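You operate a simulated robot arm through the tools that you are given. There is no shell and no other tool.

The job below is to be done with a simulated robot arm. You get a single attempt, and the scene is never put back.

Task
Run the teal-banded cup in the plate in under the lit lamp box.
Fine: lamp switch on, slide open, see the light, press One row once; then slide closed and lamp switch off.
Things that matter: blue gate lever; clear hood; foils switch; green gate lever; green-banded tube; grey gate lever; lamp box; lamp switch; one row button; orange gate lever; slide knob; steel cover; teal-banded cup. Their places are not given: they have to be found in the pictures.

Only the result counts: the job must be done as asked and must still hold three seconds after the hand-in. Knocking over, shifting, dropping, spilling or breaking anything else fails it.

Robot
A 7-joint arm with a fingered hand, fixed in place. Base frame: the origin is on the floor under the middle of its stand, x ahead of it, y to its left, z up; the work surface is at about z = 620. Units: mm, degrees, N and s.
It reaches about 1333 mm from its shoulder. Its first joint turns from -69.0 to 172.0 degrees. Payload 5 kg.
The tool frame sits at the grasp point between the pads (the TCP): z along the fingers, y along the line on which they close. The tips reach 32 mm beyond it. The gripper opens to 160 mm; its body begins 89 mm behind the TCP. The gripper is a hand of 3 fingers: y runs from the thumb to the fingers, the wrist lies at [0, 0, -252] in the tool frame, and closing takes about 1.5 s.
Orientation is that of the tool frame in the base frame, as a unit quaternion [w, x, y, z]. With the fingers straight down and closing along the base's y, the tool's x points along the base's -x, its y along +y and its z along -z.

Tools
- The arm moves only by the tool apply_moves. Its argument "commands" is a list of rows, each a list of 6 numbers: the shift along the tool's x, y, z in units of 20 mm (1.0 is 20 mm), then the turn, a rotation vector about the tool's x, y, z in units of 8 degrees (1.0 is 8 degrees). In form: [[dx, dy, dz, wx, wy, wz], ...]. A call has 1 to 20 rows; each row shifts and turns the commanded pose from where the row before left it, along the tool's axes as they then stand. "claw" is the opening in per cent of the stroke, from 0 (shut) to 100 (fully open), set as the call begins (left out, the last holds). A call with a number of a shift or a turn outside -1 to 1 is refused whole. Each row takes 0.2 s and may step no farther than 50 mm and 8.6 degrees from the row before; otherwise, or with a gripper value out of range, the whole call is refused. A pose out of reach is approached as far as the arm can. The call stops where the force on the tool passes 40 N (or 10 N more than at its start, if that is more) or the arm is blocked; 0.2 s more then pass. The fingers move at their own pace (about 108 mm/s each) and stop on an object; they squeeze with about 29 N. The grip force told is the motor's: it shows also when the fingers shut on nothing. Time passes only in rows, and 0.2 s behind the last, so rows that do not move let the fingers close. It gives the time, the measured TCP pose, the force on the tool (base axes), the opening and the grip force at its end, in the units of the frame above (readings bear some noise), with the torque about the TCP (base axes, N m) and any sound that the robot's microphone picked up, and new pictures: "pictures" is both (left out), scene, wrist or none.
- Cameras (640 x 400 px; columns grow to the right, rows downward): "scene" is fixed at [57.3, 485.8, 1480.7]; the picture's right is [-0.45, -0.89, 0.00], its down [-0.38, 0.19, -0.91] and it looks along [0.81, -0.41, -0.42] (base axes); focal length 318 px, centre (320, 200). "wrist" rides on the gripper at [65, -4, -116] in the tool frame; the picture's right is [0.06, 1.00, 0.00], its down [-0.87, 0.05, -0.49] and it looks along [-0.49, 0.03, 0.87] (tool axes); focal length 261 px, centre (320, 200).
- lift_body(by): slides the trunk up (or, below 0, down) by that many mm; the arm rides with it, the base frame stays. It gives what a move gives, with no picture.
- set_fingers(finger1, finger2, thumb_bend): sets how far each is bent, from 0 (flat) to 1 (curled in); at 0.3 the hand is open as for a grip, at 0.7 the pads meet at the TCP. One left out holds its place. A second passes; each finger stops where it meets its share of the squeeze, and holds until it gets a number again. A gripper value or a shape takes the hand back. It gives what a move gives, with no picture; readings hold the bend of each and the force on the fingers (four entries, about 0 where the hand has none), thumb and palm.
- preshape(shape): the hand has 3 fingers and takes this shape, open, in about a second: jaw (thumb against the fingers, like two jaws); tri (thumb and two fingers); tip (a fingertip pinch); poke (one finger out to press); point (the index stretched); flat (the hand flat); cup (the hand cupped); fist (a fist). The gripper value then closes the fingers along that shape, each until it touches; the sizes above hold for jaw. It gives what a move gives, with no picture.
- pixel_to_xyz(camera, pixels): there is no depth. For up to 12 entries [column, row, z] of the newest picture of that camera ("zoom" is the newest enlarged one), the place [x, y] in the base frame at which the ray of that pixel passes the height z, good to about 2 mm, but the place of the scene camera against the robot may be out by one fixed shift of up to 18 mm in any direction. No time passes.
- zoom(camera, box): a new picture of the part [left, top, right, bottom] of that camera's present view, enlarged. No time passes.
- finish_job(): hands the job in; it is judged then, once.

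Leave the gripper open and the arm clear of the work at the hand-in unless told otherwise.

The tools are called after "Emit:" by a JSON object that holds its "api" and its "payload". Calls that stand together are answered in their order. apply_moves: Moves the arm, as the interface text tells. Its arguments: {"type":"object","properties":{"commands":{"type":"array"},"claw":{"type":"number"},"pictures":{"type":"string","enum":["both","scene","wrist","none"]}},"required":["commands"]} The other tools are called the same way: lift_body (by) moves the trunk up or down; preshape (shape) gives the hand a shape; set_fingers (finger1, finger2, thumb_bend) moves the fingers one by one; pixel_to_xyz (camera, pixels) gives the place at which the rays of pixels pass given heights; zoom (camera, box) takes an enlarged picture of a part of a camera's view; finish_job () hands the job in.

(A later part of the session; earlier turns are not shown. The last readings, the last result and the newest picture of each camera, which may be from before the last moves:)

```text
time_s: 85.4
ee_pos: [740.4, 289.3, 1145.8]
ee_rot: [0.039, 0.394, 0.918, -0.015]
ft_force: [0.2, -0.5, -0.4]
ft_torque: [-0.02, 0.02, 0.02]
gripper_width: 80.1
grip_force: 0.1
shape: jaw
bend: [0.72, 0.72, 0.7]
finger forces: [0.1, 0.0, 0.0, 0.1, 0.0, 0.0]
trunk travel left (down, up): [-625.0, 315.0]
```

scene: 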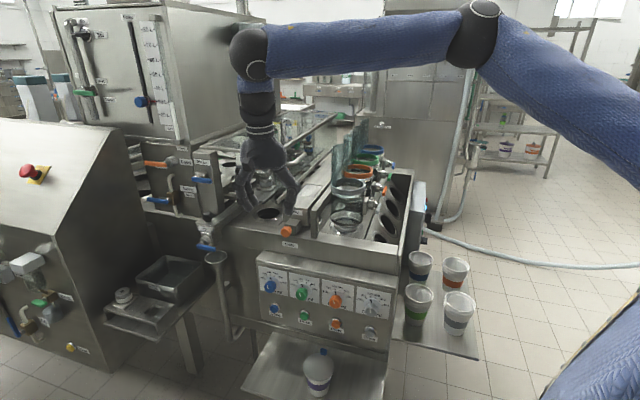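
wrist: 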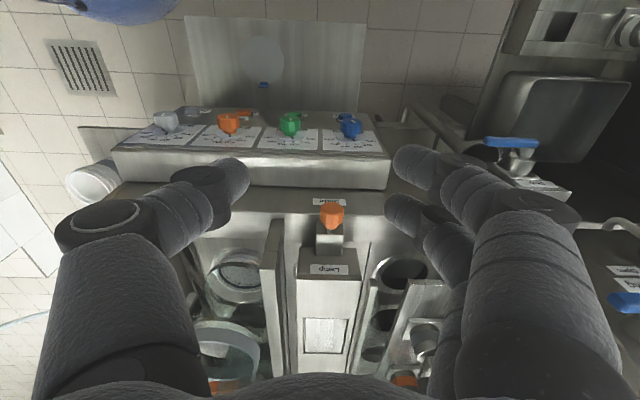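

Excellent: the knob is at wrist (332,214), directly ahead. I zoom and take rays to triangulate.

Emit:
{"api": "zoom", "payload": {"camera": "wrist", "box": [200, 170, 440, 380]}}

Emit:
{"api": "pixel_to_xyz", "payload": {"camera": "wrist", "pixels": [[332, 214, 950], [332, 214, 980], [332, 214, 1000], [330, 202, 900], [330, 202, 950], [240, 275, 950], [240, 275, 1000], [275, 225, 950], [275, 225, 1000], [330, 270, 1000], [325, 335, 1000], [515, 142, 800]]}}

```text
1.90 times, centred on (320, 275) of wrist
```

zoom: 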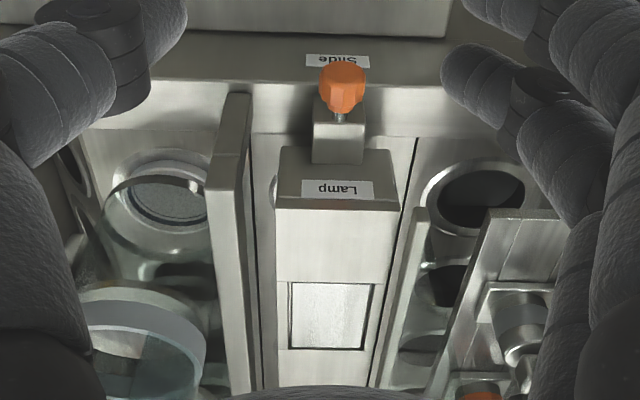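

```text
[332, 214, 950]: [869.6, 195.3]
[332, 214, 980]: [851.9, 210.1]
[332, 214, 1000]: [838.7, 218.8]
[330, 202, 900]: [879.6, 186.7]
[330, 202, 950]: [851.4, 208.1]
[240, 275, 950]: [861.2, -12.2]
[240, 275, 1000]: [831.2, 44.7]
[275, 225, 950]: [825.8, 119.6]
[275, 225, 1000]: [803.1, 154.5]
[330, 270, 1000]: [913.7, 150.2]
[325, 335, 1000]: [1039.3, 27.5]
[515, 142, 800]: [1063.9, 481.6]
```

Triangulated knob centre: (854, 208.5, 977), i.e. U≈456, T≈751; the deck is at about z≈948 and the knob overhangs the front edge. I straighten the hand (4.8° tilt) and move above the knob.

Emit:
{"api": "apply_moves", "payload": {"commands": [[0, 0, 0, 0, 0.6, 0], [-0.9, 0.165, 0, 0, 0, 0], [-0.9, 0.165, 0, 0, 0, 0], [-0.9, 0.165, 0, 0, 0, 0], [-0.9, 0.165, 0, 0, 0, 0], [-0.9, 0.165, 0, 0, 0, 0], [-0.9, 0.165, 0, 0, 0, 0], [-0.9, 0.165, 0, 0, 0, 0]]}}

```text
time_s: 87.2
ee_pos: [844.8, 213.1, 1145.8]
ee_rot: [-0.001, 0.392, 0.92, 0.004]
ft_force: [-0.6, -1.1, 0.0]
ft_torque: [0.0, 0.02, 0.0]
gripper_width: 80.0
grip_force: 0.1
shape: jaw
bend: [0.72, 0.72, 0.7]
finger forces: [0.0, 0.1, 0.0, 0.0, 0.0, 0.0]
trunk travel left (down, up): [-625.0, 315.0]
```

scene: 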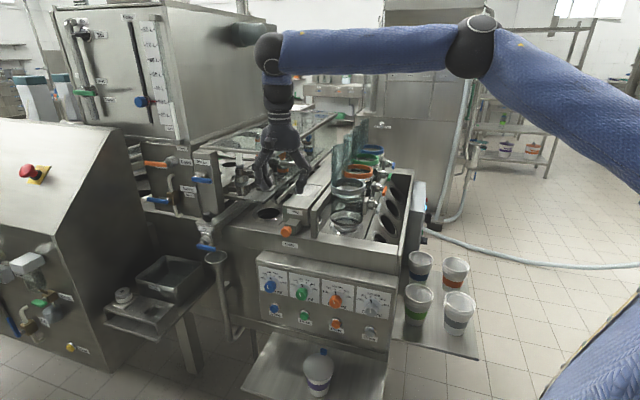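
wrist: 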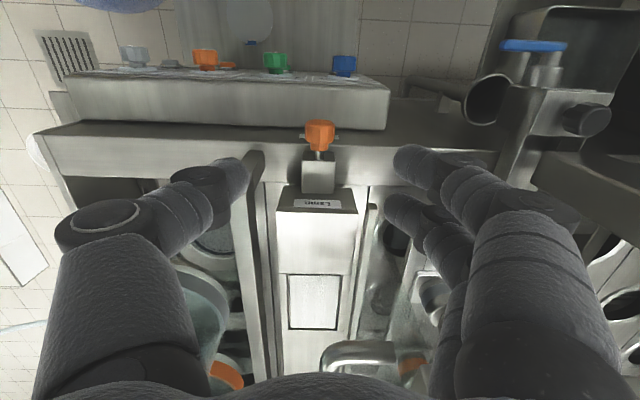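

The knob (319,135) is nearly straight below: offset about 14 mm forward of the grasp axis. I descend 75 mm and recheck.

Emit:
{"api": "apply_moves", "payload": {"commands": [[0, 0, 0.75, 0, 0, 0], [0, 0, 0.75, 0, 0, 0], [0, 0, 0.75, 0, 0, 0], [0, 0, 0.75, 0, 0, 0], [0, 0, 0.75, 0, 0, 0]]}}

```text
time_s: 88.4
ee_pos: [846.1, 213.0, 1070.4]
ee_rot: [-0.001, 0.394, 0.919, 0.003]
ft_force: [0.4, -0.3, -0.7]
ft_torque: [-0.02, 0.0, 0.02]
gripper_width: 80.0
grip_force: 0.1
shape: jaw
bend: [0.72, 0.72, 0.7]
finger forces: [0.1, 0.0, 0.0, 0.0, 0.1, 0.0]
trunk travel left (down, up): [-625.0, 315.0]
```

scene: 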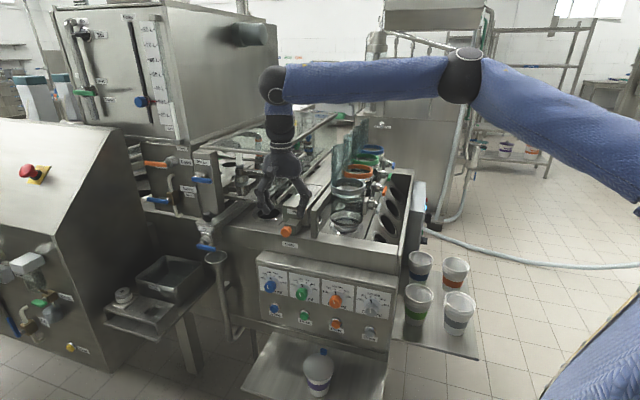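
wrist: 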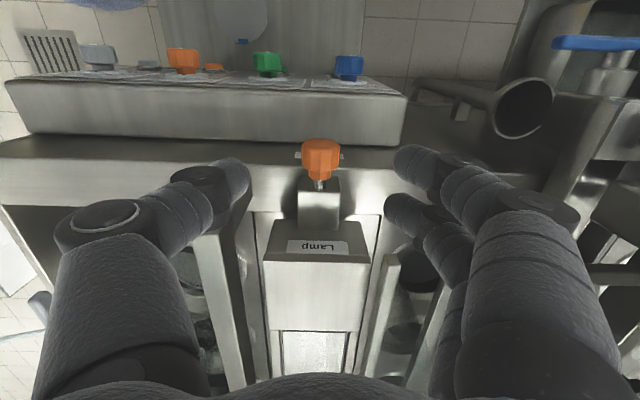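

Alignment good sideways; I shift 6 mm forward and descend another 68 mm.

Emit:
{"api": "apply_moves", "payload": {"commands": [[-0.1, 0, 0.85, 0, 0, 0], [-0.1, 0, 0.85, 0, 0, 0], [-0.1, 0, 0.85, 0, 0, 0], [0, 0, 0.85, 0, 0, 0]]}}

```text
time_s: 89.4
ee_pos: [850.6, 210.6, 1003.0]
ee_rot: [0.0, 0.393, 0.919, 0.003]
ft_force: [0.0, 0.3, 1.0]
ft_torque: [-0.02, 0.01, -0.02]
gripper_width: 79.9
grip_force: 0.0
shape: jaw
bend: [0.72, 0.72, 0.7]
finger forces: [0.0, 0.1, 0.0, 0.0, 0.1, 0.0]
trunk travel left (down, up): [-625.0, 315.0]
```

scene: 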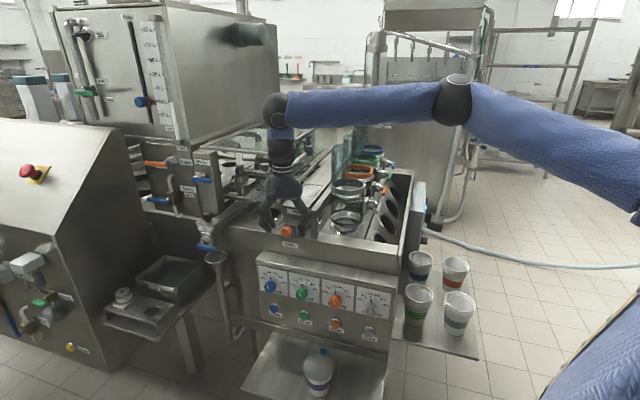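
wrist: 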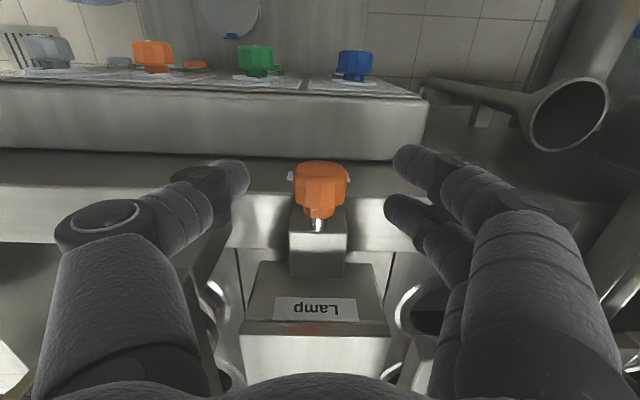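

Knob at (320,190), between thumb and fingers. I descend 17 mm more with 4 mm forward, then close.

Emit:
{"api": "apply_moves", "payload": {"commands": [[-0.1, 0, 0.45, 0, 0, 0], [-0.1, 0, 0.4, 0, 0, 0]], "pictures": "wrist"}}

Emit:
{"api": "apply_moves", "payload": {"commands": [[0, 0, 0, 0, 0, 0], [0, 0, 0, 0, 0, 0], [0, 0, 0, 0, 0, 0], [0, 0, 0, 0, 0, 0], [0, 0, 0, 0, 0, 0]], "claw": 0}}

```text
time_s: 90.0
ee_pos: [853.3, 207.2, 986.3]
ee_rot: [-0.001, 0.393, 0.919, 0.003]
ft_force: [-0.7, -0.4, -0.2]
ft_torque: [0.01, 0.03, 0.0]
gripper_width: 79.9
grip_force: 0.1
shape: jaw
bend: [0.72, 0.72, 0.7]
finger forces: [0.1, 0.0, 0.1, 0.1, 0.0, 0.0]
trunk travel left (down, up): [-625.0, 315.0]
```

wrist: 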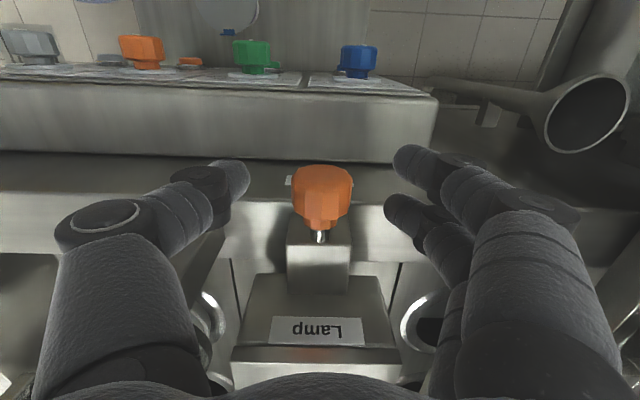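

```text
time_s: 91.2
ee_pos: [851.9, 207.4, 985.3]
ee_rot: [0.0, 0.394, 0.919, 0.003]
ft_force: [-4.2, -2.6, -10.5]
ft_torque: [-0.14, 0.12, -0.01]
gripper_width: 19.9
grip_force: 28.6
shape: jaw
bend: [0.72, 0.72, 0.7]
finger forces: [12.7, 10.8, 0.0, 0.0, 26.6, 0.0]
trunk travel left (down, up): [-625.0, 315.0]
```

scene: 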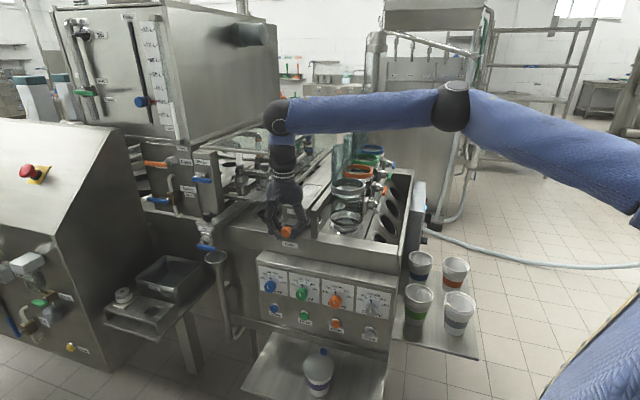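
wrist: 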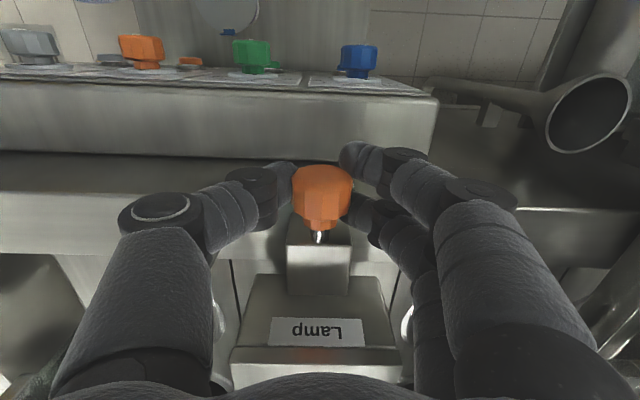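

Gripped the knob. Now I pull it outward (+x_t, i.e. -u) 30 mm and look.

Emit:
{"api": "apply_moves", "payload": {"commands": [[0.5, 0, 0, 0, 0, 0], [0.5, 0, 0, 0, 0, 0], [0.5, 0, 0, 0, 0, 0]]}}

```text
time_s: 92.0
ee_pos: [831.1, 228.5, 985.0]
ee_rot: [-0.001, 0.394, 0.919, 0.003]
ft_force: [-5.8, -8.5, -16.7]
ft_torque: [-0.31, 0.18, 0.0]
gripper_width: 19.6
grip_force: 28.9
shape: jaw
bend: [0.72, 0.72, 0.7]
finger forces: [12.9, 12.4, 0.0, 0.0, 30.0, 0.0]
trunk travel left (down, up): [-625.0, 315.0]
```

scene: 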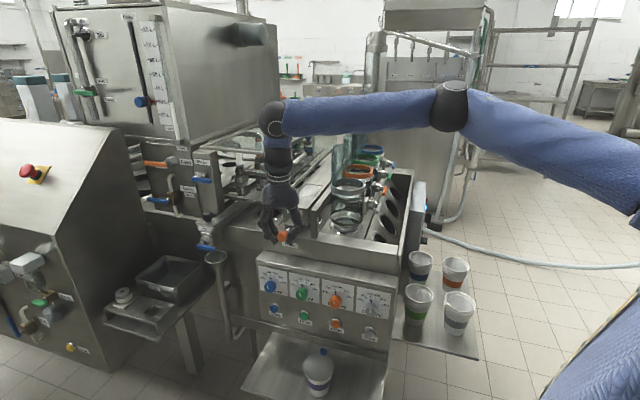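
wrist: 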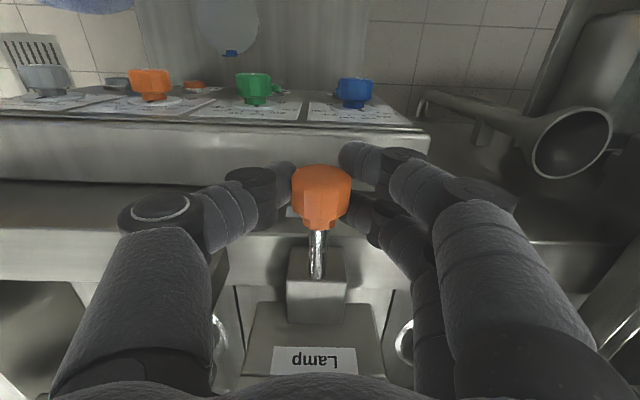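

The rod comes out of the block by 30 mm. I keep pulling.

Emit:
{"api": "apply_moves", "payload": {"commands": [[0.5, 0, 0, 0, 0, 0], [0.5, 0, 0, 0, 0, 0], [0.5, 0, 0, 0, 0, 0], [0.5, 0, 0, 0, 0, 0]]}}

```text
time_s: 93.2
ee_pos: [808.7, 251.0, 986.4]
ee_rot: [0.003, 0.397, 0.918, 0.0]
ft_force: [13.9, -29.1, -12.0]
ft_torque: [-0.59, -0.09, 0.19]
gripper_width: 18.5
grip_force: 29.1
shape: jaw
bend: [0.72, 0.72, 0.7]
finger forces: [10.1, 19.4, 0.0, 0.0, 30.1, 0.1]
trunk travel left (down, up): [-625.0, 315.0]
stopped in row 4: the force on the tool passed its limit at 43 N (the readings are from after the stop); the commanded pose is now the measured one
```

scene: 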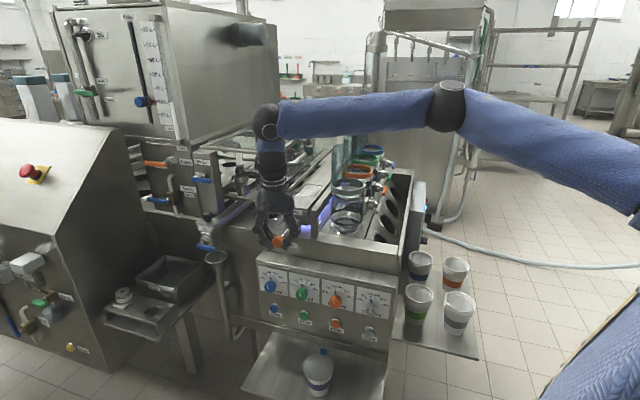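
wrist: 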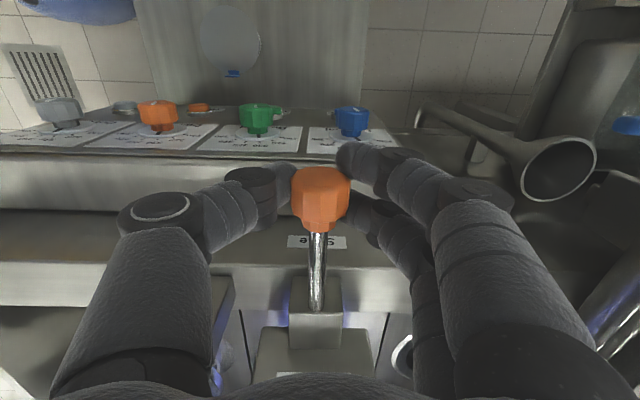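

The force limit marks the end stop (about 61 mm), and a violet light now shines under the lamp box (scene (325,212), wrist (215,380)). I zoom to see it, then open the hand.

Emit:
{"api": "zoom", "payload": {"camera": "scene", "box": [220, 150, 400, 260]}}

Emit:
{"api": "apply_moves", "payload": {"commands": [[-0.05, 0, 0, 0, 0, 0], [0, 0, 0, 0, 0, 0], [0, 0, 0, 0, 0, 0], [0, 0, 0, 0, 0, 0]], "claw": 50}}

```text
3.56 times, centred on (310, 205) of scene
```

zoom: 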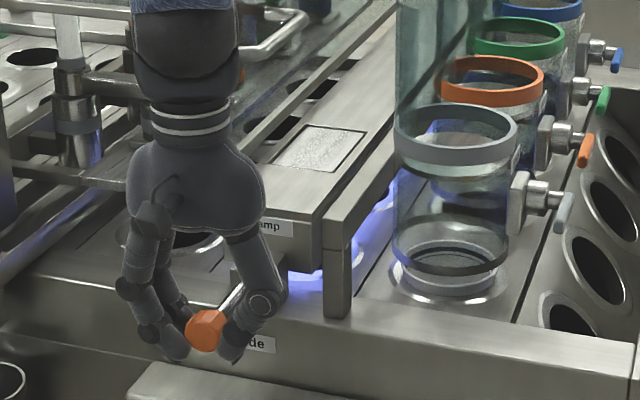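

```text
time_s: 94.2
ee_pos: [809.0, 254.3, 987.5]
ee_rot: [0.002, 0.394, 0.919, 0.002]
ft_force: [-0.3, -0.1, -0.8]
ft_torque: [0.0, 0.0, -0.02]
gripper_width: 79.3
grip_force: 0.0
shape: jaw
bend: [0.72, 0.72, 0.7]
finger forces: [0.0, 0.0, 0.1, 0.0, 0.0, 0.0]
trunk travel left (down, up): [-625.0, 315.0]
```

scene: 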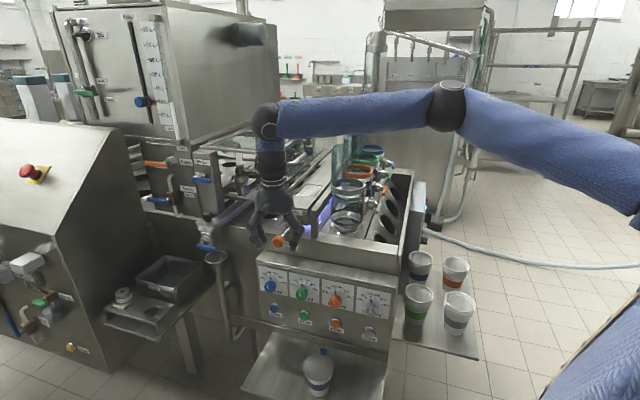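
wrist: 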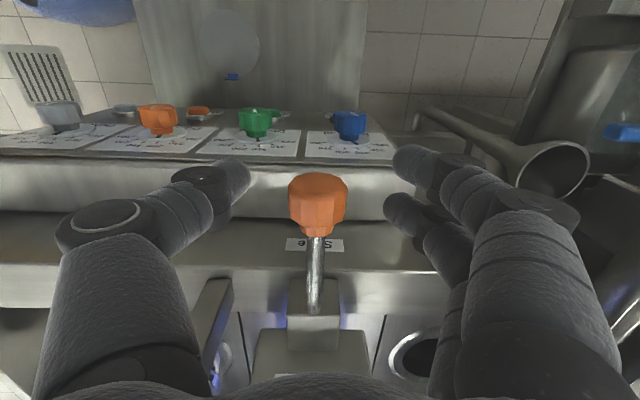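

The violet light is clearly seen under the box; the knob stays out. I lift straight up, back away, then travel to the right again.

Emit:
{"api": "apply_moves", "payload": {"commands": [[0, 0, -0.6, 0, 0, 0], [0, 0, -1, 0, 0, 0], [0, 0, -1, 0, 0, 0], [0, 0, -1, 0, 0, 0], [0, 0, -1, 0, 0, 0], [0, 0, -1, 0, 0, 0], [0.9, 0, -0.4, 0, 0, 0], [0.9, 0, -0.4, 0, 0, 0], [0.9, 0, -0.4, 0, 0, 0], [0.9, 0, -0.4, 0, 0, 0]]}}

```text
time_s: 96.4
ee_pos: [756.0, 306.4, 1131.0]
ee_rot: [0.002, 0.396, 0.918, 0.002]
ft_force: [-1.2, -0.2, 0.3]
ft_torque: [-0.02, -0.01, -0.01]
gripper_width: 79.3
grip_force: 0.1
shape: jaw
bend: [0.72, 0.72, 0.7]
finger forces: [0.0, 0.0, 0.0, 0.0, 0.0, 0.0]
trunk travel left (down, up): [-625.0, 315.0]
```

scene: 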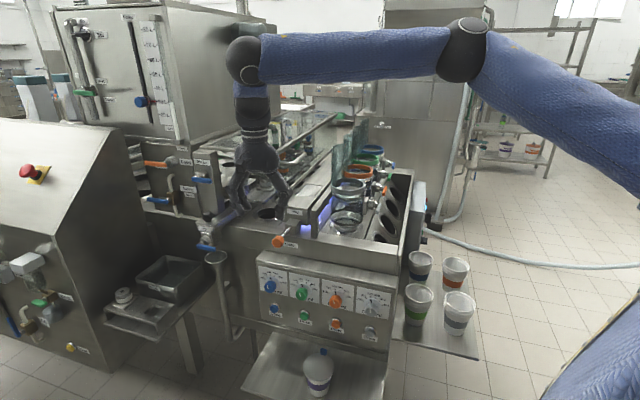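
wrist: 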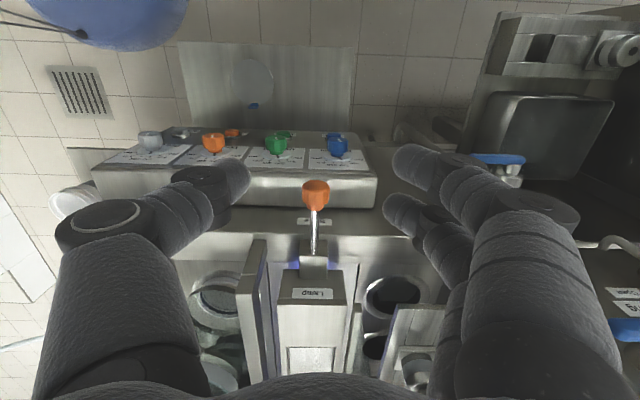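

I zoom once to see the wells and the cup before going to the button.

Emit:
{"api": "zoom", "payload": {"camera": "wrist", "box": [170, 230, 450, 390]}}

Emit:
{"api": "apply_moves", "payload": {"commands": [[0, -1, 0, 0, 0, 0], [0, -1, 0, 0, 0, 0], [0, -1, 0, 0, 0, 0], [0, -1, 0, 0, 0, 0], [0, -1, 0, 0, 0, 0], [0, -1, 0, 0, 0, 0], [0, -1, 0, 0, 0, 0], [0, -1, 0, 0, 0, 0], [0, -1, 0, 0, 0, 0], [0, -1, 0, 0, 0, 0], [0, -1, 0, 0, 0, 0], [0, -1, 0, 0, 0, 0], [0, -1, 0, 0, 0, 0]], "pictures": "wrist"}}

```text
2.29 times, centred on (310, 310) of wrist
```

zoom: 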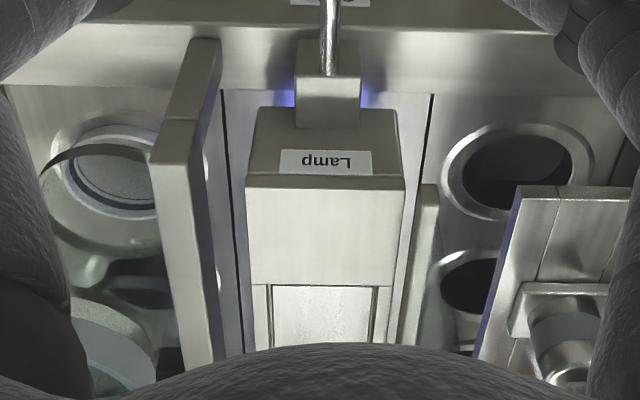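

```text
time_s: 99.2
ee_pos: [568.1, 127.4, 1130.2]
ee_rot: [0.002, 0.395, 0.918, 0.003]
ft_force: [-0.3, 0.0, -0.8]
ft_torque: [0.02, -0.02, 0.0]
gripper_width: 79.5
grip_force: 0.1
shape: jaw
bend: [0.72, 0.72, 0.7]
finger forces: [0.1, 0.1, 0.0, 0.0, 0.0, 0.0]
trunk travel left (down, up): [-625.0, 315.0]
```

wrist: 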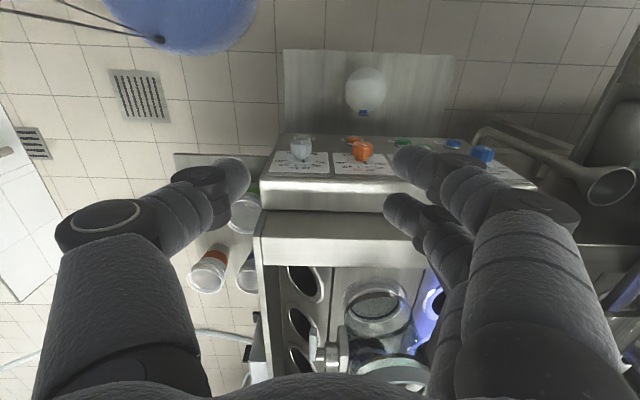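

I turn back to the start yaw and retrace the way to the right side.

Emit:
{"api": "apply_moves", "payload": {"commands": [[0, 0, 0, 0, 0, -0.9375], [0, 0, 0, 0, 0, -0.9375], [0, 0, 0, 0, 0, -0.9375], [0, 0, 0, 0, 0, -0.9375], [0, 0, 0, 0, 0, -0.9375], [0, 0, 0, 0, 0, -0.9375], [0, -1, 0, 0, 0, 0], [0, -1, 0, 0, 0, 0], [0, -1, 0, 0, 0, 0], [0, -1, 0, 0, 0, 0], [0, -1, 0, 0, 0, 0], [0, -1, 0, 0, 0, 0], [0, -1, 0, 0, 0, 0], [0, -1, 0, 0, 0, 0], [0, -1, 0, 0, 0, 0], [0, -1, 0, 0, 0, 0]], "pictures": "none"}}

Emit:
{"api": "apply_moves", "payload": {"commands": [[0, -1, 0, 0, 0, 0], [0, -1, 0, 0, 0, 0], [0, -1, 0, 0, 0, 0], [0, -1, 0, 0, 0, 0], [0, -1, 0, 0, 0, 0], [0, -1, 0, 0, 0, 0], [0, -1, 0, 0, 0, 0], [0, -1, 0, 0, 0, 0]]}}

```text
time_s: 102.6
ee_pos: [563.3, -72.5, 1129.5]
ee_rot: [0.003, 0.014, 1.0, 0.001]
ft_force: [-0.4, -0.8, -0.1]
ft_torque: [-0.01, 0.01, 0.0]
gripper_width: 79.6
grip_force: 0.0
shape: jaw
bend: [0.72, 0.72, 0.7]
finger forces: [0.0, 0.0, 0.0, 0.1, 0.0, 0.1]
trunk travel left (down, up): [-625.0, 315.0]
```

```text
time_s: 104.4
ee_pos: [558.5, -232.5, 1128.7]
ee_rot: [0.003, 0.014, 1.0, 0.002]
ft_force: [-0.7, -1.4, -0.6]
ft_torque: [0.05, -0.03, -0.02]
gripper_width: 79.5
grip_force: 0.1
shape: jaw
bend: [0.72, 0.72, 0.7]
finger forces: [0.0, 0.0, 0.0, 0.0, 0.0, 0.0]
trunk travel left (down, up): [-625.0, 315.0]
```

scene: 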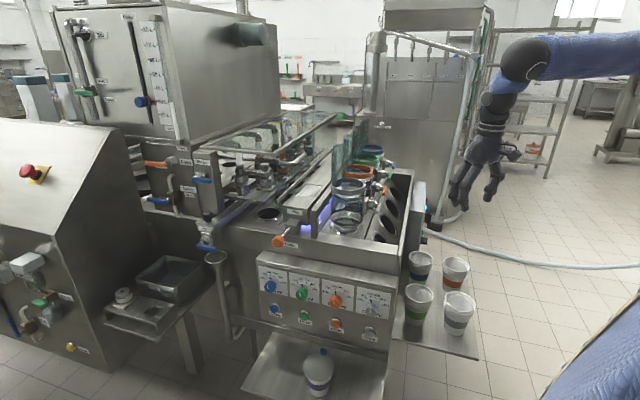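
wrist: 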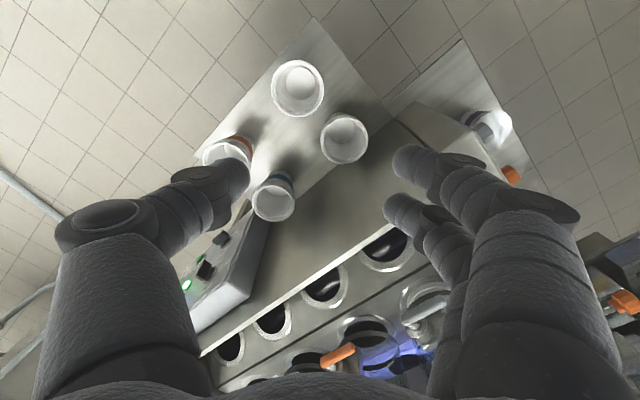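

Path is clear. I continue to the right, then yaw and pitch up to the panel-facing pose (the reverse of the proven path).

Emit:
{"api": "apply_moves", "payload": {"commands": [[-0.375, -1, 0.22, 0, 0, 0], [-0.375, -1, 0.22, 0, 0, 0], [-0.375, -1, 0.22, 0, 0, 0], [-0.375, -1, 0.22, 0, 0, 0], [-0.375, -1, 0.22, 0, 0, 0], [-0.375, -1, 0.22, 0, 0, 0], [-0.375, -1, 0.22, 0, 0, 0], [-0.375, -1, 0.22, 0, 0, 0], [-0.375, -1, 0.22, 0, 0, 0], [-0.375, -1, 0.22, 0, 0, 0], [-0.375, -1, 0.22, 0, 0, 0], [-0.375, -1, 0.22, 0, 0, 0], [-0.375, -1, 0.22, 0, 0, 0], [-0.375, -1, 0.22, 0, 0, 0], [-0.375, -1, 0.22, 0, 0, 0], [-0.375, -1, 0.22, 0, 0, 0], [-0.375, -1, 0.22, 0, 0, 0], [-0.375, -1, 0.22, 0, 0, 0], [-0.375, -1, 0.22, 0, 0, 0], [-0.375, -1, 0.22, 0, 0, 0]], "pictures": "none"}}

Emit:
{"api": "apply_moves", "payload": {"commands": [[0, 0, 0, 0, 0, -0.9375], [0, 0, 0, 0, 0, -0.9375], [0, 0, 0, 0, 0, -0.9375], [0, 0, 0, 0, 0, -0.9375], [0, 0, 0, 0, 0, -0.9375], [0, 0, 0, 0, 0, -0.9375], [0, 0, 0.5, 0, -0.95, 0], [0, 0, 0.5, 0, -0.95, 0], [0, 0, 0.5, 0, -0.95, 0], [0, 0, 0.5, 0, -0.95, 0], [0, 0, 0.5, 0, -0.95, 0]]}}

```text
time_s: 108.6
ee_pos: [698.6, -636.2, 1040.0]
ee_rot: [0.003, 0.014, 1.0, 0.002]
ft_force: [-1.0, 0.0, -0.2]
ft_torque: [0.02, 0.0, 0.02]
gripper_width: 79.3
grip_force: 0.1
shape: jaw
bend: [0.72, 0.72, 0.7]
finger forces: [0.0, 0.1, 0.0, 0.1, 0.0, 0.1]
trunk travel left (down, up): [-625.0, 315.0]
```

```text
time_s: 111.0
ee_pos: [708.2, -628.1, 990.7]
ee_rot: [0.306, -0.35, 0.877, 0.121]
ft_force: [-0.2, 0.2, -0.2]
ft_torque: [0.0, -0.01, 0.02]
gripper_width: 79.6
grip_force: 0.0
shape: jaw
bend: [0.72, 0.72, 0.7]
finger forces: [0.0, 0.0, 0.0, 0.1, 0.1, 0.1]
trunk travel left (down, up): [-625.0, 315.0]
```

scene: 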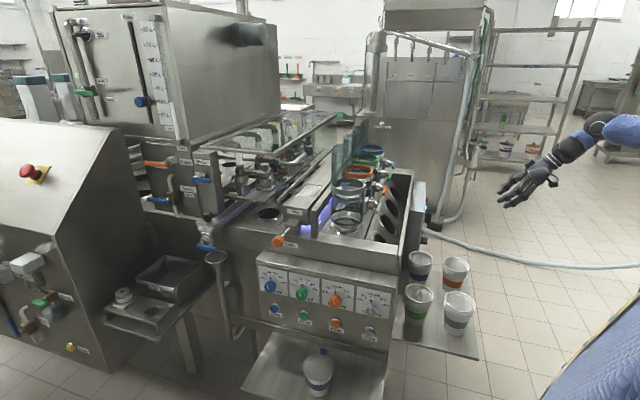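
wrist: 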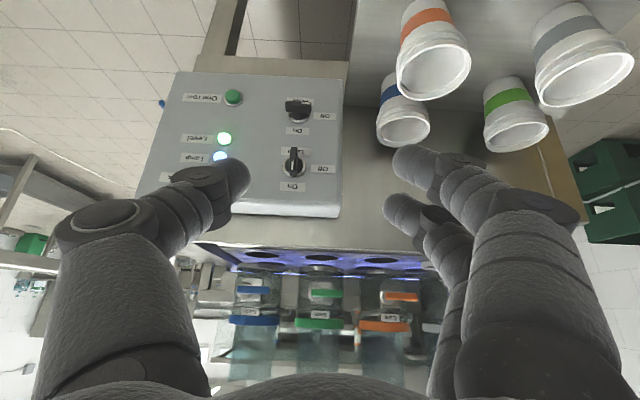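

Good. I pitch the last 50° up to level and set the poke shape.

Emit:
{"api": "apply_moves", "payload": {"commands": [[0, 0, 0.5, 0, -0.9375, 0], [0, 0, 0.5, 0, -0.9375, 0], [0, 0, 0.5, 0, -0.9375, 0], [0, 0, 0.5, 0, -0.9375, 0], [0, 0, 0.5, 0, -0.9375, 0], [0, 0, 0.5, 0, -0.9375, 0]], "pictures": "none"}}

Emit:
{"api": "preshape", "payload": {"shape": "poke"}}

Emit:
{"api": "lift_body", "payload": {"by": -200}}

Emit:
{"api": "apply_moves", "payload": {"commands": [[0, 0, 0, 0, 0, 0]]}}

```text
time_s: 112.4
ee_pos: [743.5, -595.1, 959.4]
ee_rot: [0.619, -0.275, 0.694, 0.245]
ft_force: [-0.1, -0.2, -0.1]
ft_torque: [-0.01, 0.03, 0.02]
gripper_width: 79.4
grip_force: 0.1
shape: jaw
bend: [0.72, 0.72, 0.7]
finger forces: [0.0, 0.1, 0.0, 0.0, 0.1, 0.1]
trunk travel left (down, up): [-625.0, 315.0]
```

```text
time_s: 113.3
ee_pos: [742.9, -594.5, 961.6]
ee_rot: [0.617, -0.278, 0.694, 0.246]
ft_force: [0.3, -0.1, 1.0]
ft_torque: [-0.02, 0.01, 0.02]
gripper_width: 0.1
grip_force: 0.1
shape: poke
bend: [1.0, 1.0, 0.46]
finger forces: [0.0, 0.1, 0.0, 0.1, 0.0, 0.1]
trunk travel left (down, up): [-625.0, 315.0]
```

```text
time_s: 115.4
ee_pos: [743.3, -592.5, 761.0]
ee_rot: [0.618, -0.277, 0.693, 0.246]
ft_force: [0.0, 0.2, -0.2]
ft_torque: [-0.01, -0.01, 0.0]
gripper_width: 0.4
grip_force: 0.1
shape: poke
bend: [1.0, 1.0, 0.46]
finger forces: [0.0, 0.1, 0.0, 0.0, 0.0, 0.0]
trunk travel left (down, up): [-425.0, 515.0]
```

```text
time_s: 115.8
ee_pos: [742.4, -593.1, 761.3]
ee_rot: [0.618, -0.276, 0.694, 0.245]
ft_force: [0.3, 0.8, 0.4]
ft_torque: [0.0, 0.01, 0.01]
gripper_width: 0.0
grip_force: 0.0
shape: poke
bend: [1.0, 1.0, 0.46]
finger forces: [0.0, 0.0, 0.0, 0.0, 0.0, 0.0]
trunk travel left (down, up): [-425.0, 515.0]
```

scene: 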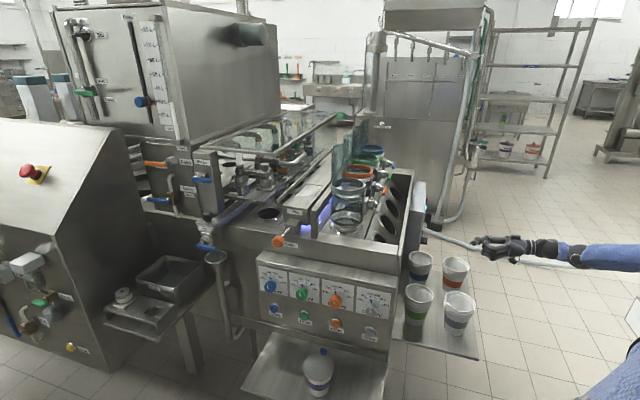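
wrist: 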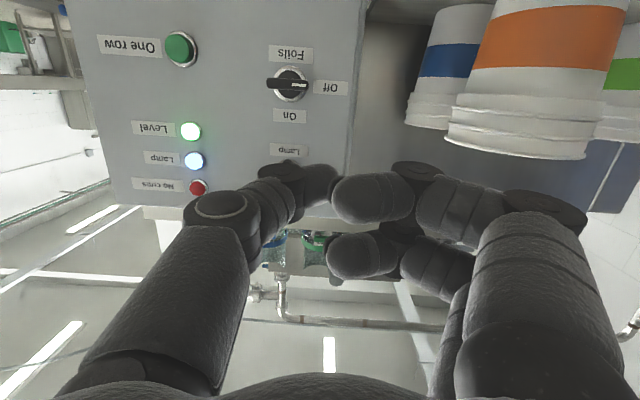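

In "poke" the thumb tip sits near (318,183), with curled fingers beside it. I try "point" to compare which gives a cleaner single tip.

Emit:
{"api": "preshape", "payload": {"shape": "point"}}

Emit:
{"api": "apply_moves", "payload": {"commands": [[0, 0, 0, 0, 0, 0]]}}

```text
time_s: 116.7
ee_pos: [742.0, -593.6, 760.1]
ee_rot: [0.618, -0.277, 0.694, 0.245]
ft_force: [0.3, -0.4, -0.4]
ft_torque: [-0.01, 0.03, -0.02]
gripper_width: 0.0
grip_force: 0.3
shape: point
bend: [0.36, 1.0, 0.43]
finger forces: [0.0, 0.0, 0.0, 0.0, 0.1, 0.1]
trunk travel left (down, up): [-425.0, 515.0]
```

```text
time_s: 117.1
ee_pos: [743.9, -593.6, 760.2]
ee_rot: [0.618, -0.277, 0.694, 0.245]
ft_force: [-0.7, 0.0, 0.0]
ft_torque: [-0.02, 0.0, 0.03]
gripper_width: 0.0
grip_force: 0.1
shape: point
bend: [0.35, 1.0, 0.43]
finger forces: [0.0, 0.0, 0.1, 0.1, 0.0, 0.1]
trunk travel left (down, up): [-425.0, 515.0]
```

scene: 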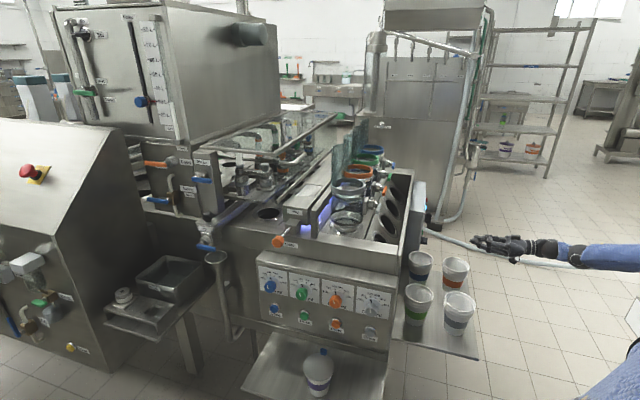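
wrist: 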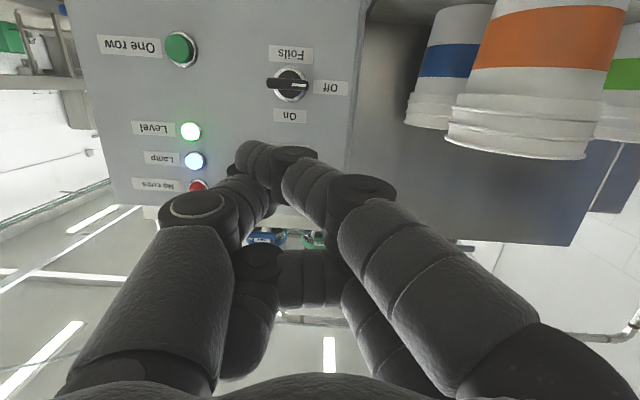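

The pointing index slants across. I try setting fingers individually: finger1 straight, the others curled away.

Emit:
{"api": "set_fingers", "payload": {"finger1": 0, "finger2": 1, "thumb_bend": 0.9}}

Emit:
{"api": "apply_moves", "payload": {"commands": [[0, 0, 0, 0, 0, 0], [0, 0, 0, 0, 0, 0]], "pictures": "wrist"}}

```text
time_s: 118.1
ee_pos: [742.6, -592.7, 760.2]
ee_rot: [0.618, -0.277, 0.694, 0.245]
ft_force: [-0.2, 0.2, -0.7]
ft_torque: [-0.02, 0.03, -0.03]
gripper_width: 5.6
grip_force: 0.0
shape: fingers
bend: [0.81, 1.0, 0.82]
finger forces: [0.1, 0.0, 0.0, 0.1, 0.0, 0.0]
trunk travel left (down, up): [-425.0, 515.0]
```

```text
time_s: 118.7
ee_pos: [742.8, -593.3, 759.2]
ee_rot: [0.618, -0.277, 0.694, 0.245]
ft_force: [-0.1, -0.6, -0.2]
ft_torque: [-0.01, -0.01, 0.03]
gripper_width: 5.8
grip_force: 0.0
shape: fingers
bend: [0.81, 1.0, 0.82]
finger forces: [0.1, 0.0, 0.1, 0.0, 0.0, 0.0]
trunk travel left (down, up): [-425.0, 515.0]
```

wrist: 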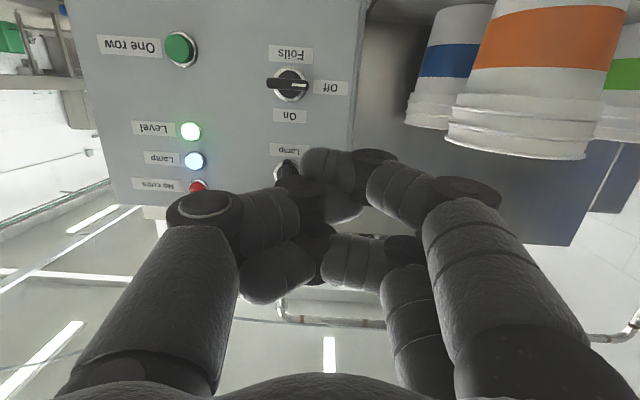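

The fingers jammed against each other. I reopen to jaw, then set finger1 straight with the thumb spread.

Emit:
{"api": "preshape", "payload": {"shape": "jaw"}}

Emit:
{"api": "set_fingers", "payload": {"finger1": 0.1, "finger2": 1, "thumb_bend": 0}}

Emit:
{"api": "apply_moves", "payload": {"commands": [[0, 0, 0, 0, 0, 0], [0, 0, 0, 0, 0, 0]], "pictures": "wrist"}}

```text
time_s: 119.6
ee_pos: [743.6, -592.8, 760.2]
ee_rot: [0.619, -0.276, 0.694, 0.245]
ft_force: [-1.0, -0.3, 0.0]
ft_torque: [0.01, 0.05, 0.0]
gripper_width: 159.9
grip_force: 0.1
shape: jaw
bend: [0.3, 0.3, 0.3]
finger forces: [0.0, 0.0, 0.1, 0.0, 0.1, 0.0]
trunk travel left (down, up): [-425.0, 515.0]
```

```text
time_s: 120.6
ee_pos: [742.7, -594.0, 761.4]
ee_rot: [0.618, -0.277, 0.693, 0.246]
ft_force: [0.2, 0.0, -0.2]
ft_torque: [-0.03, -0.04, 0.02]
gripper_width: 214.6
grip_force: 0.1
shape: fingers
bend: [0.1, 1.0, 0.0]
finger forces: [0.0, 0.1, 0.0, 0.1, 0.0, 0.0]
trunk travel left (down, up): [-425.0, 515.0]
```

```text
time_s: 121.2
ee_pos: [742.9, -592.6, 760.2]
ee_rot: [0.618, -0.277, 0.694, 0.245]
ft_force: [1.2, 0.1, 0.0]
ft_torque: [0.01, 0.02, -0.05]
gripper_width: 214.9
grip_force: 0.0
shape: fingers
bend: [0.1, 1.0, 0.0]
finger forces: [0.1, 0.1, 0.1, 0.0, 0.0, 0.0]
trunk travel left (down, up): [-425.0, 515.0]
```

wrist: 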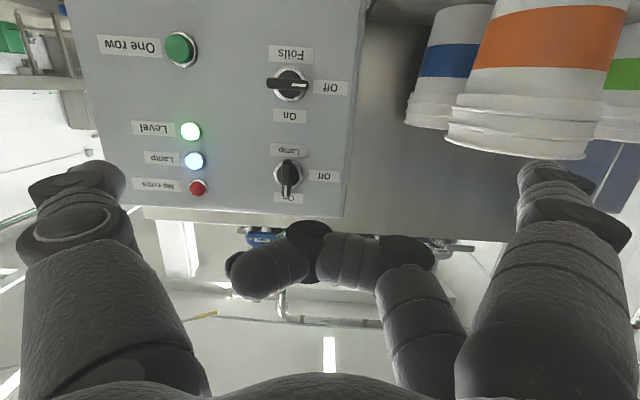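

Finger1 open spreads far to the side. I bring finger1 alone to the middle (0.7), keeping finger2 curled back and the thumb wide open, so it leads as a single tip.

Emit:
{"api": "set_fingers", "payload": {"finger1": 0.7, "finger2": 1, "thumb_bend": 0}}

Emit:
{"api": "apply_moves", "payload": {"commands": [[0, 0, 0, 0, 0, 0], [0, 0, 0, 0, 0, 0]], "pictures": "both"}}

```text
time_s: 122.2
ee_pos: [742.6, -592.8, 760.0]
ee_rot: [0.618, -0.277, 0.694, 0.246]
ft_force: [-0.3, 0.2, 0.1]
ft_torque: [0.01, 0.02, 0.02]
gripper_width: 112.6
grip_force: 0.1
shape: fingers
bend: [0.7, 1.0, 0.0]
finger forces: [0.0, 0.0, 0.0, 0.1, 0.0, 0.0]
trunk travel left (down, up): [-425.0, 515.0]
```

```text
time_s: 122.8
ee_pos: [742.6, -594.0, 761.3]
ee_rot: [0.618, -0.277, 0.694, 0.246]
ft_force: [-0.1, -0.4, -0.1]
ft_torque: [0.0, -0.02, 0.01]
gripper_width: 112.5
grip_force: 0.1
shape: fingers
bend: [0.7, 1.0, 0.0]
finger forces: [0.0, 0.0, 0.1, 0.0, 0.0, 0.1]
trunk travel left (down, up): [-425.0, 515.0]
```

scene: 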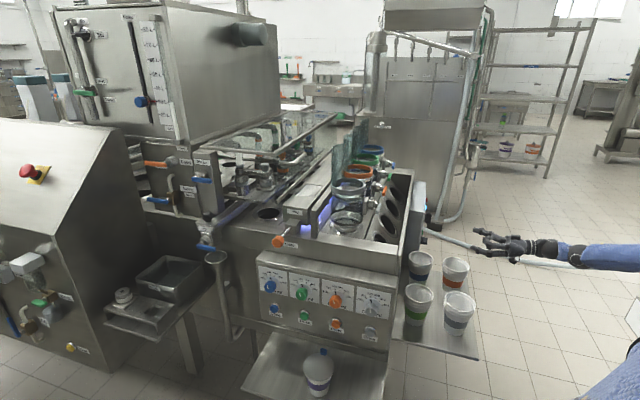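
wrist: 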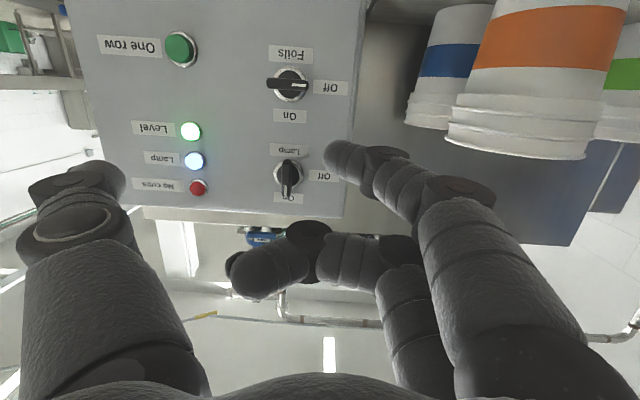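

Finger1's tip now leads alone near wrist pixel (335,155), about 30 mm beyond the grasp point. The button works out to U≈1116, Z≈674, T≈326. I lower the trunk 150 mm, level the hand, and shift sideways to face the button, still 180 mm off.

Emit:
{"api": "lift_body", "payload": {"by": -150}}

Emit:
{"api": "apply_moves", "payload": {"commands": [[0, 0, 0, 0, -0.84, 0], [-0.4, -1, 0, 0, 0, 0], [-0.4, -1, 0, 0, 0, 0], [-0.4, -1, 0, 0, 0, 0], [-0.4, -1, 0, 0, 0, 0], [-0.4, -1, 0, 0, 0, 0], [-0.4, -1, 0, 0, 0, 0], [-0.4, -1, 0, 0, 0, 0], [-0.4, -1, 0, 0, 0, 0], [-0.4, -1, 0, 0, 0, 0]]}}

```text
time_s: 124.6
ee_pos: [744.0, -592.7, 611.5]
ee_rot: [0.618, -0.276, 0.694, 0.245]
ft_force: [-0.5, 0.6, 0.1]
ft_torque: [-0.01, 0.0, 0.0]
gripper_width: 112.2
grip_force: 0.0
shape: fingers
bend: [0.7, 1.0, 0.0]
finger forces: [0.0, 0.0, 0.0, 0.1, 0.0, 0.0]
trunk travel left (down, up): [-275.0, 665.0]
```

```text
time_s: 126.8
ee_pos: [865.4, -724.8, 683.2]
ee_rot: [0.657, -0.262, 0.657, 0.261]
ft_force: [-0.9, -0.8, 0.4]
ft_torque: [0.0, -0.03, 0.01]
gripper_width: 112.2
grip_force: 0.0
shape: fingers
bend: [0.7, 1.0, 0.0]
finger forces: [0.1, 0.0, 0.0, 0.1, 0.0, 0.0]
trunk travel left (down, up): [-275.0, 665.0]
```

scene: 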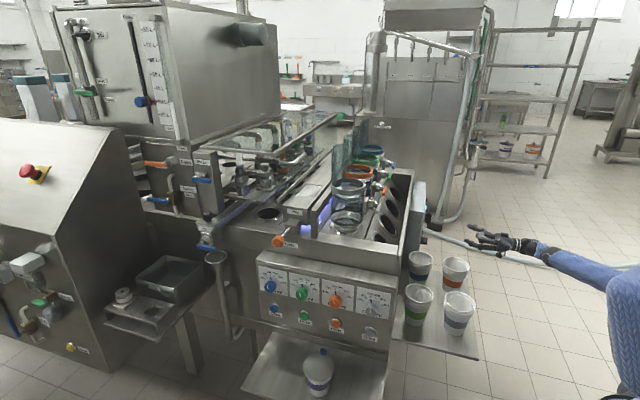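
wrist: 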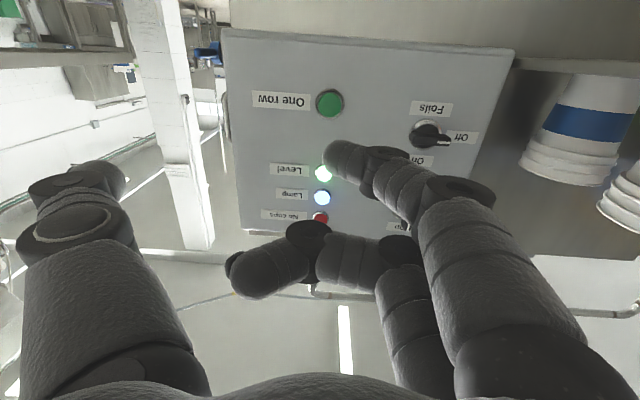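

The button (330,103) lies exactly on the forward line of the fingertip. I advance 160 mm.

Emit:
{"api": "apply_moves", "payload": {"commands": [[0, 0, 1, 0, 0, 0], [0, 0, 1, 0, 0, 0], [0, 0, 1, 0, 0, 0], [0, 0, 1, 0, 0, 0], [0, 0, 1, 0, 0, 0], [0, 0, 1, 0, 0, 0], [0, 0, 1, 0, 0, 0], [0, 0, 0.7, 0, 0, 0]]}}

```text
time_s: 128.6
ee_pos: [978.5, -619.1, 683.7]
ee_rot: [0.658, -0.261, 0.657, 0.26]
ft_force: [-0.2, -1.0, 0.2]
ft_torque: [0.01, 0.02, 0.0]
gripper_width: 112.2
grip_force: 0.2
shape: fingers
bend: [0.7, 1.0, 0.0]
finger forces: [0.0, 0.0, 0.0, 0.0, 0.0, 0.1]
trunk travel left (down, up): [-275.0, 665.0]
```

scene: 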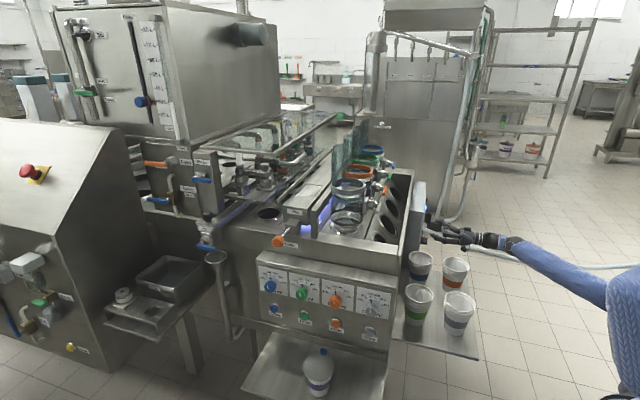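
wrist: 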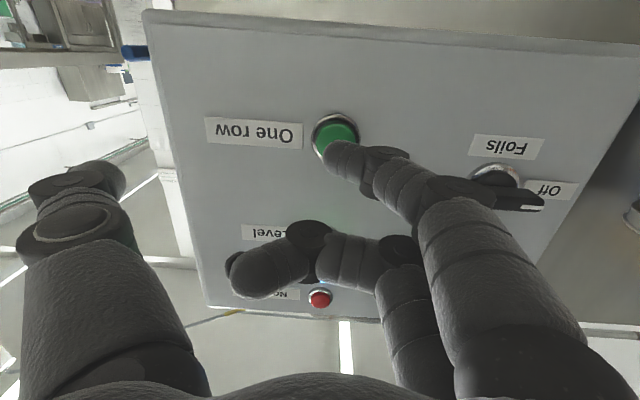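

Tip is lined up with the button centre (335,135), about 40 mm away. I advance 30 mm in small rows.

Emit:
{"api": "apply_moves", "payload": {"commands": [[0, 0, 0.3, 0, 0, 0], [0, 0, 0.3, 0, 0, 0], [0, 0, 0.3, 0, 0, 0], [0, 0, 0.3, 0, 0, 0], [0, 0, 0.3, 0, 0, 0]], "pictures": "wrist"}}

```text
time_s: 129.8
ee_pos: [1000.6, -596.5, 683.1]
ee_rot: [0.657, -0.263, 0.656, 0.262]
ft_force: [0.0, 0.7, 0.7]
ft_torque: [-0.01, -0.01, 0.01]
gripper_width: 112.3
grip_force: 0.0
shape: fingers
bend: [0.7, 1.0, 0.0]
finger forces: [0.1, 0.1, 0.1, 0.0, 0.0, 0.0]
trunk travel left (down, up): [-275.0, 665.0]
```

wrist: 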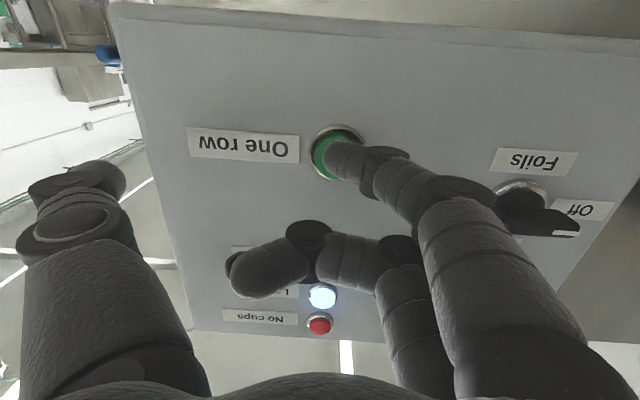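

About 10 mm to go. I press on with 2–3 mm rows, watching force and sound.

Emit:
{"api": "apply_moves", "payload": {"commands": [[0, 0, 0.15, 0, 0, 0], [0, 0, 0.15, 0, 0, 0], [0, 0, 0.15, 0, 0, 0], [0, 0, 0.1, 0, 0, 0]], "pictures": "wrist"}}

```text
time_s: 130.8
ee_pos: [1007.0, -589.7, 683.0]
ee_rot: [0.657, -0.262, 0.657, 0.262]
ft_force: [-6.8, -3.1, 0.3]
ft_torque: [-0.04, 0.11, 0.14]
gripper_width: 111.5
grip_force: 3.5
shape: fingers
bend: [0.71, 1.0, 0.0]
finger forces: [7.0, 0.1, 0.1, 0.1, 0.0, 0.0]
trunk travel left (down, up): [-275.0, 665.0]
heard: click
```

wrist: 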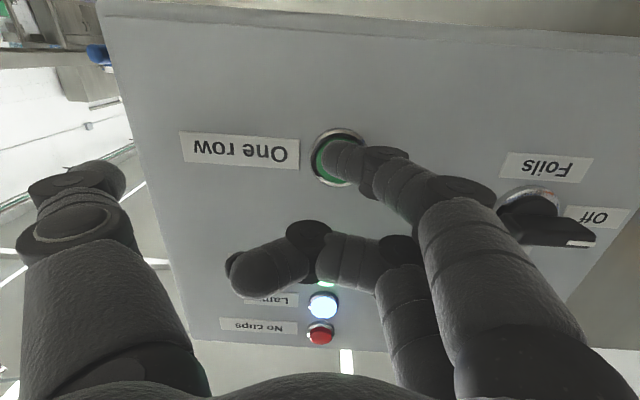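

A click was heard with 7 N on the finger: the button is pressed. I pull straight back at once and look at the machine.

Emit:
{"api": "apply_moves", "payload": {"commands": [[0, 0, -0.5, 0, 0, 0], [0, 0, -1, 0, 0, 0], [0, 0, -1, 0, 0, 0], [0, 0, -1, 0, 0, 0], [0, 0, -1, 0, 0, 0], [0, 0, -1, 0, 0, 0], [0, 0, -1, 0, 0, 0], [0, 0, -1, 0, 0, 0], [0, 0, -1, 0, 0, 0], [0, 0, -1, 0, 0, 0]]}}

Emit:
{"api": "zoom", "payload": {"camera": "scene", "box": [220, 130, 440, 260]}}

```text
time_s: 133.0
ee_pos: [870.5, -720.2, 684.1]
ee_rot: [0.657, -0.262, 0.656, 0.262]
ft_force: [0.4, -0.3, 0.3]
ft_torque: [-0.01, -0.02, 0.01]
gripper_width: 111.6
grip_force: 0.1
shape: fingers
bend: [0.7, 1.0, 0.0]
finger forces: [0.0, 0.1, 0.0, 0.1, 0.0, 0.1]
trunk travel left (down, up): [-275.0, 665.0]
```

scene: 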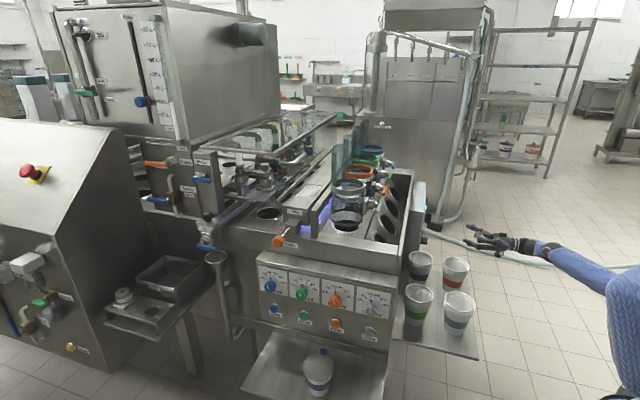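
wrist: 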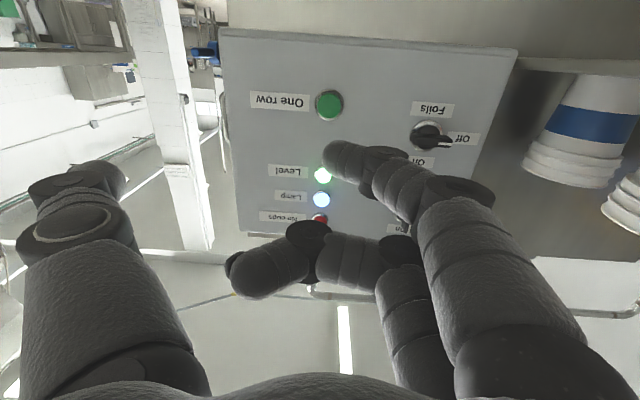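

```text
2.91 times, centred on (330, 195) of scene
```

zoom: 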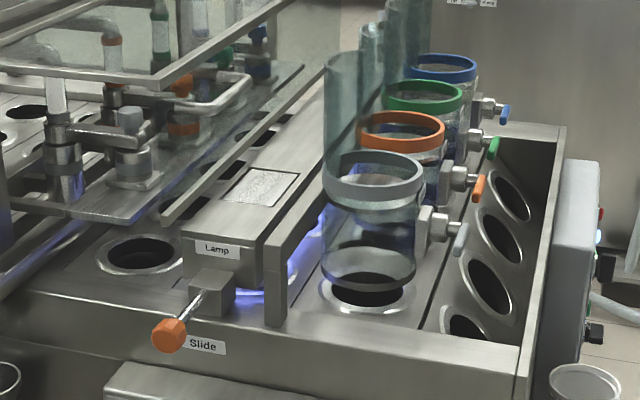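

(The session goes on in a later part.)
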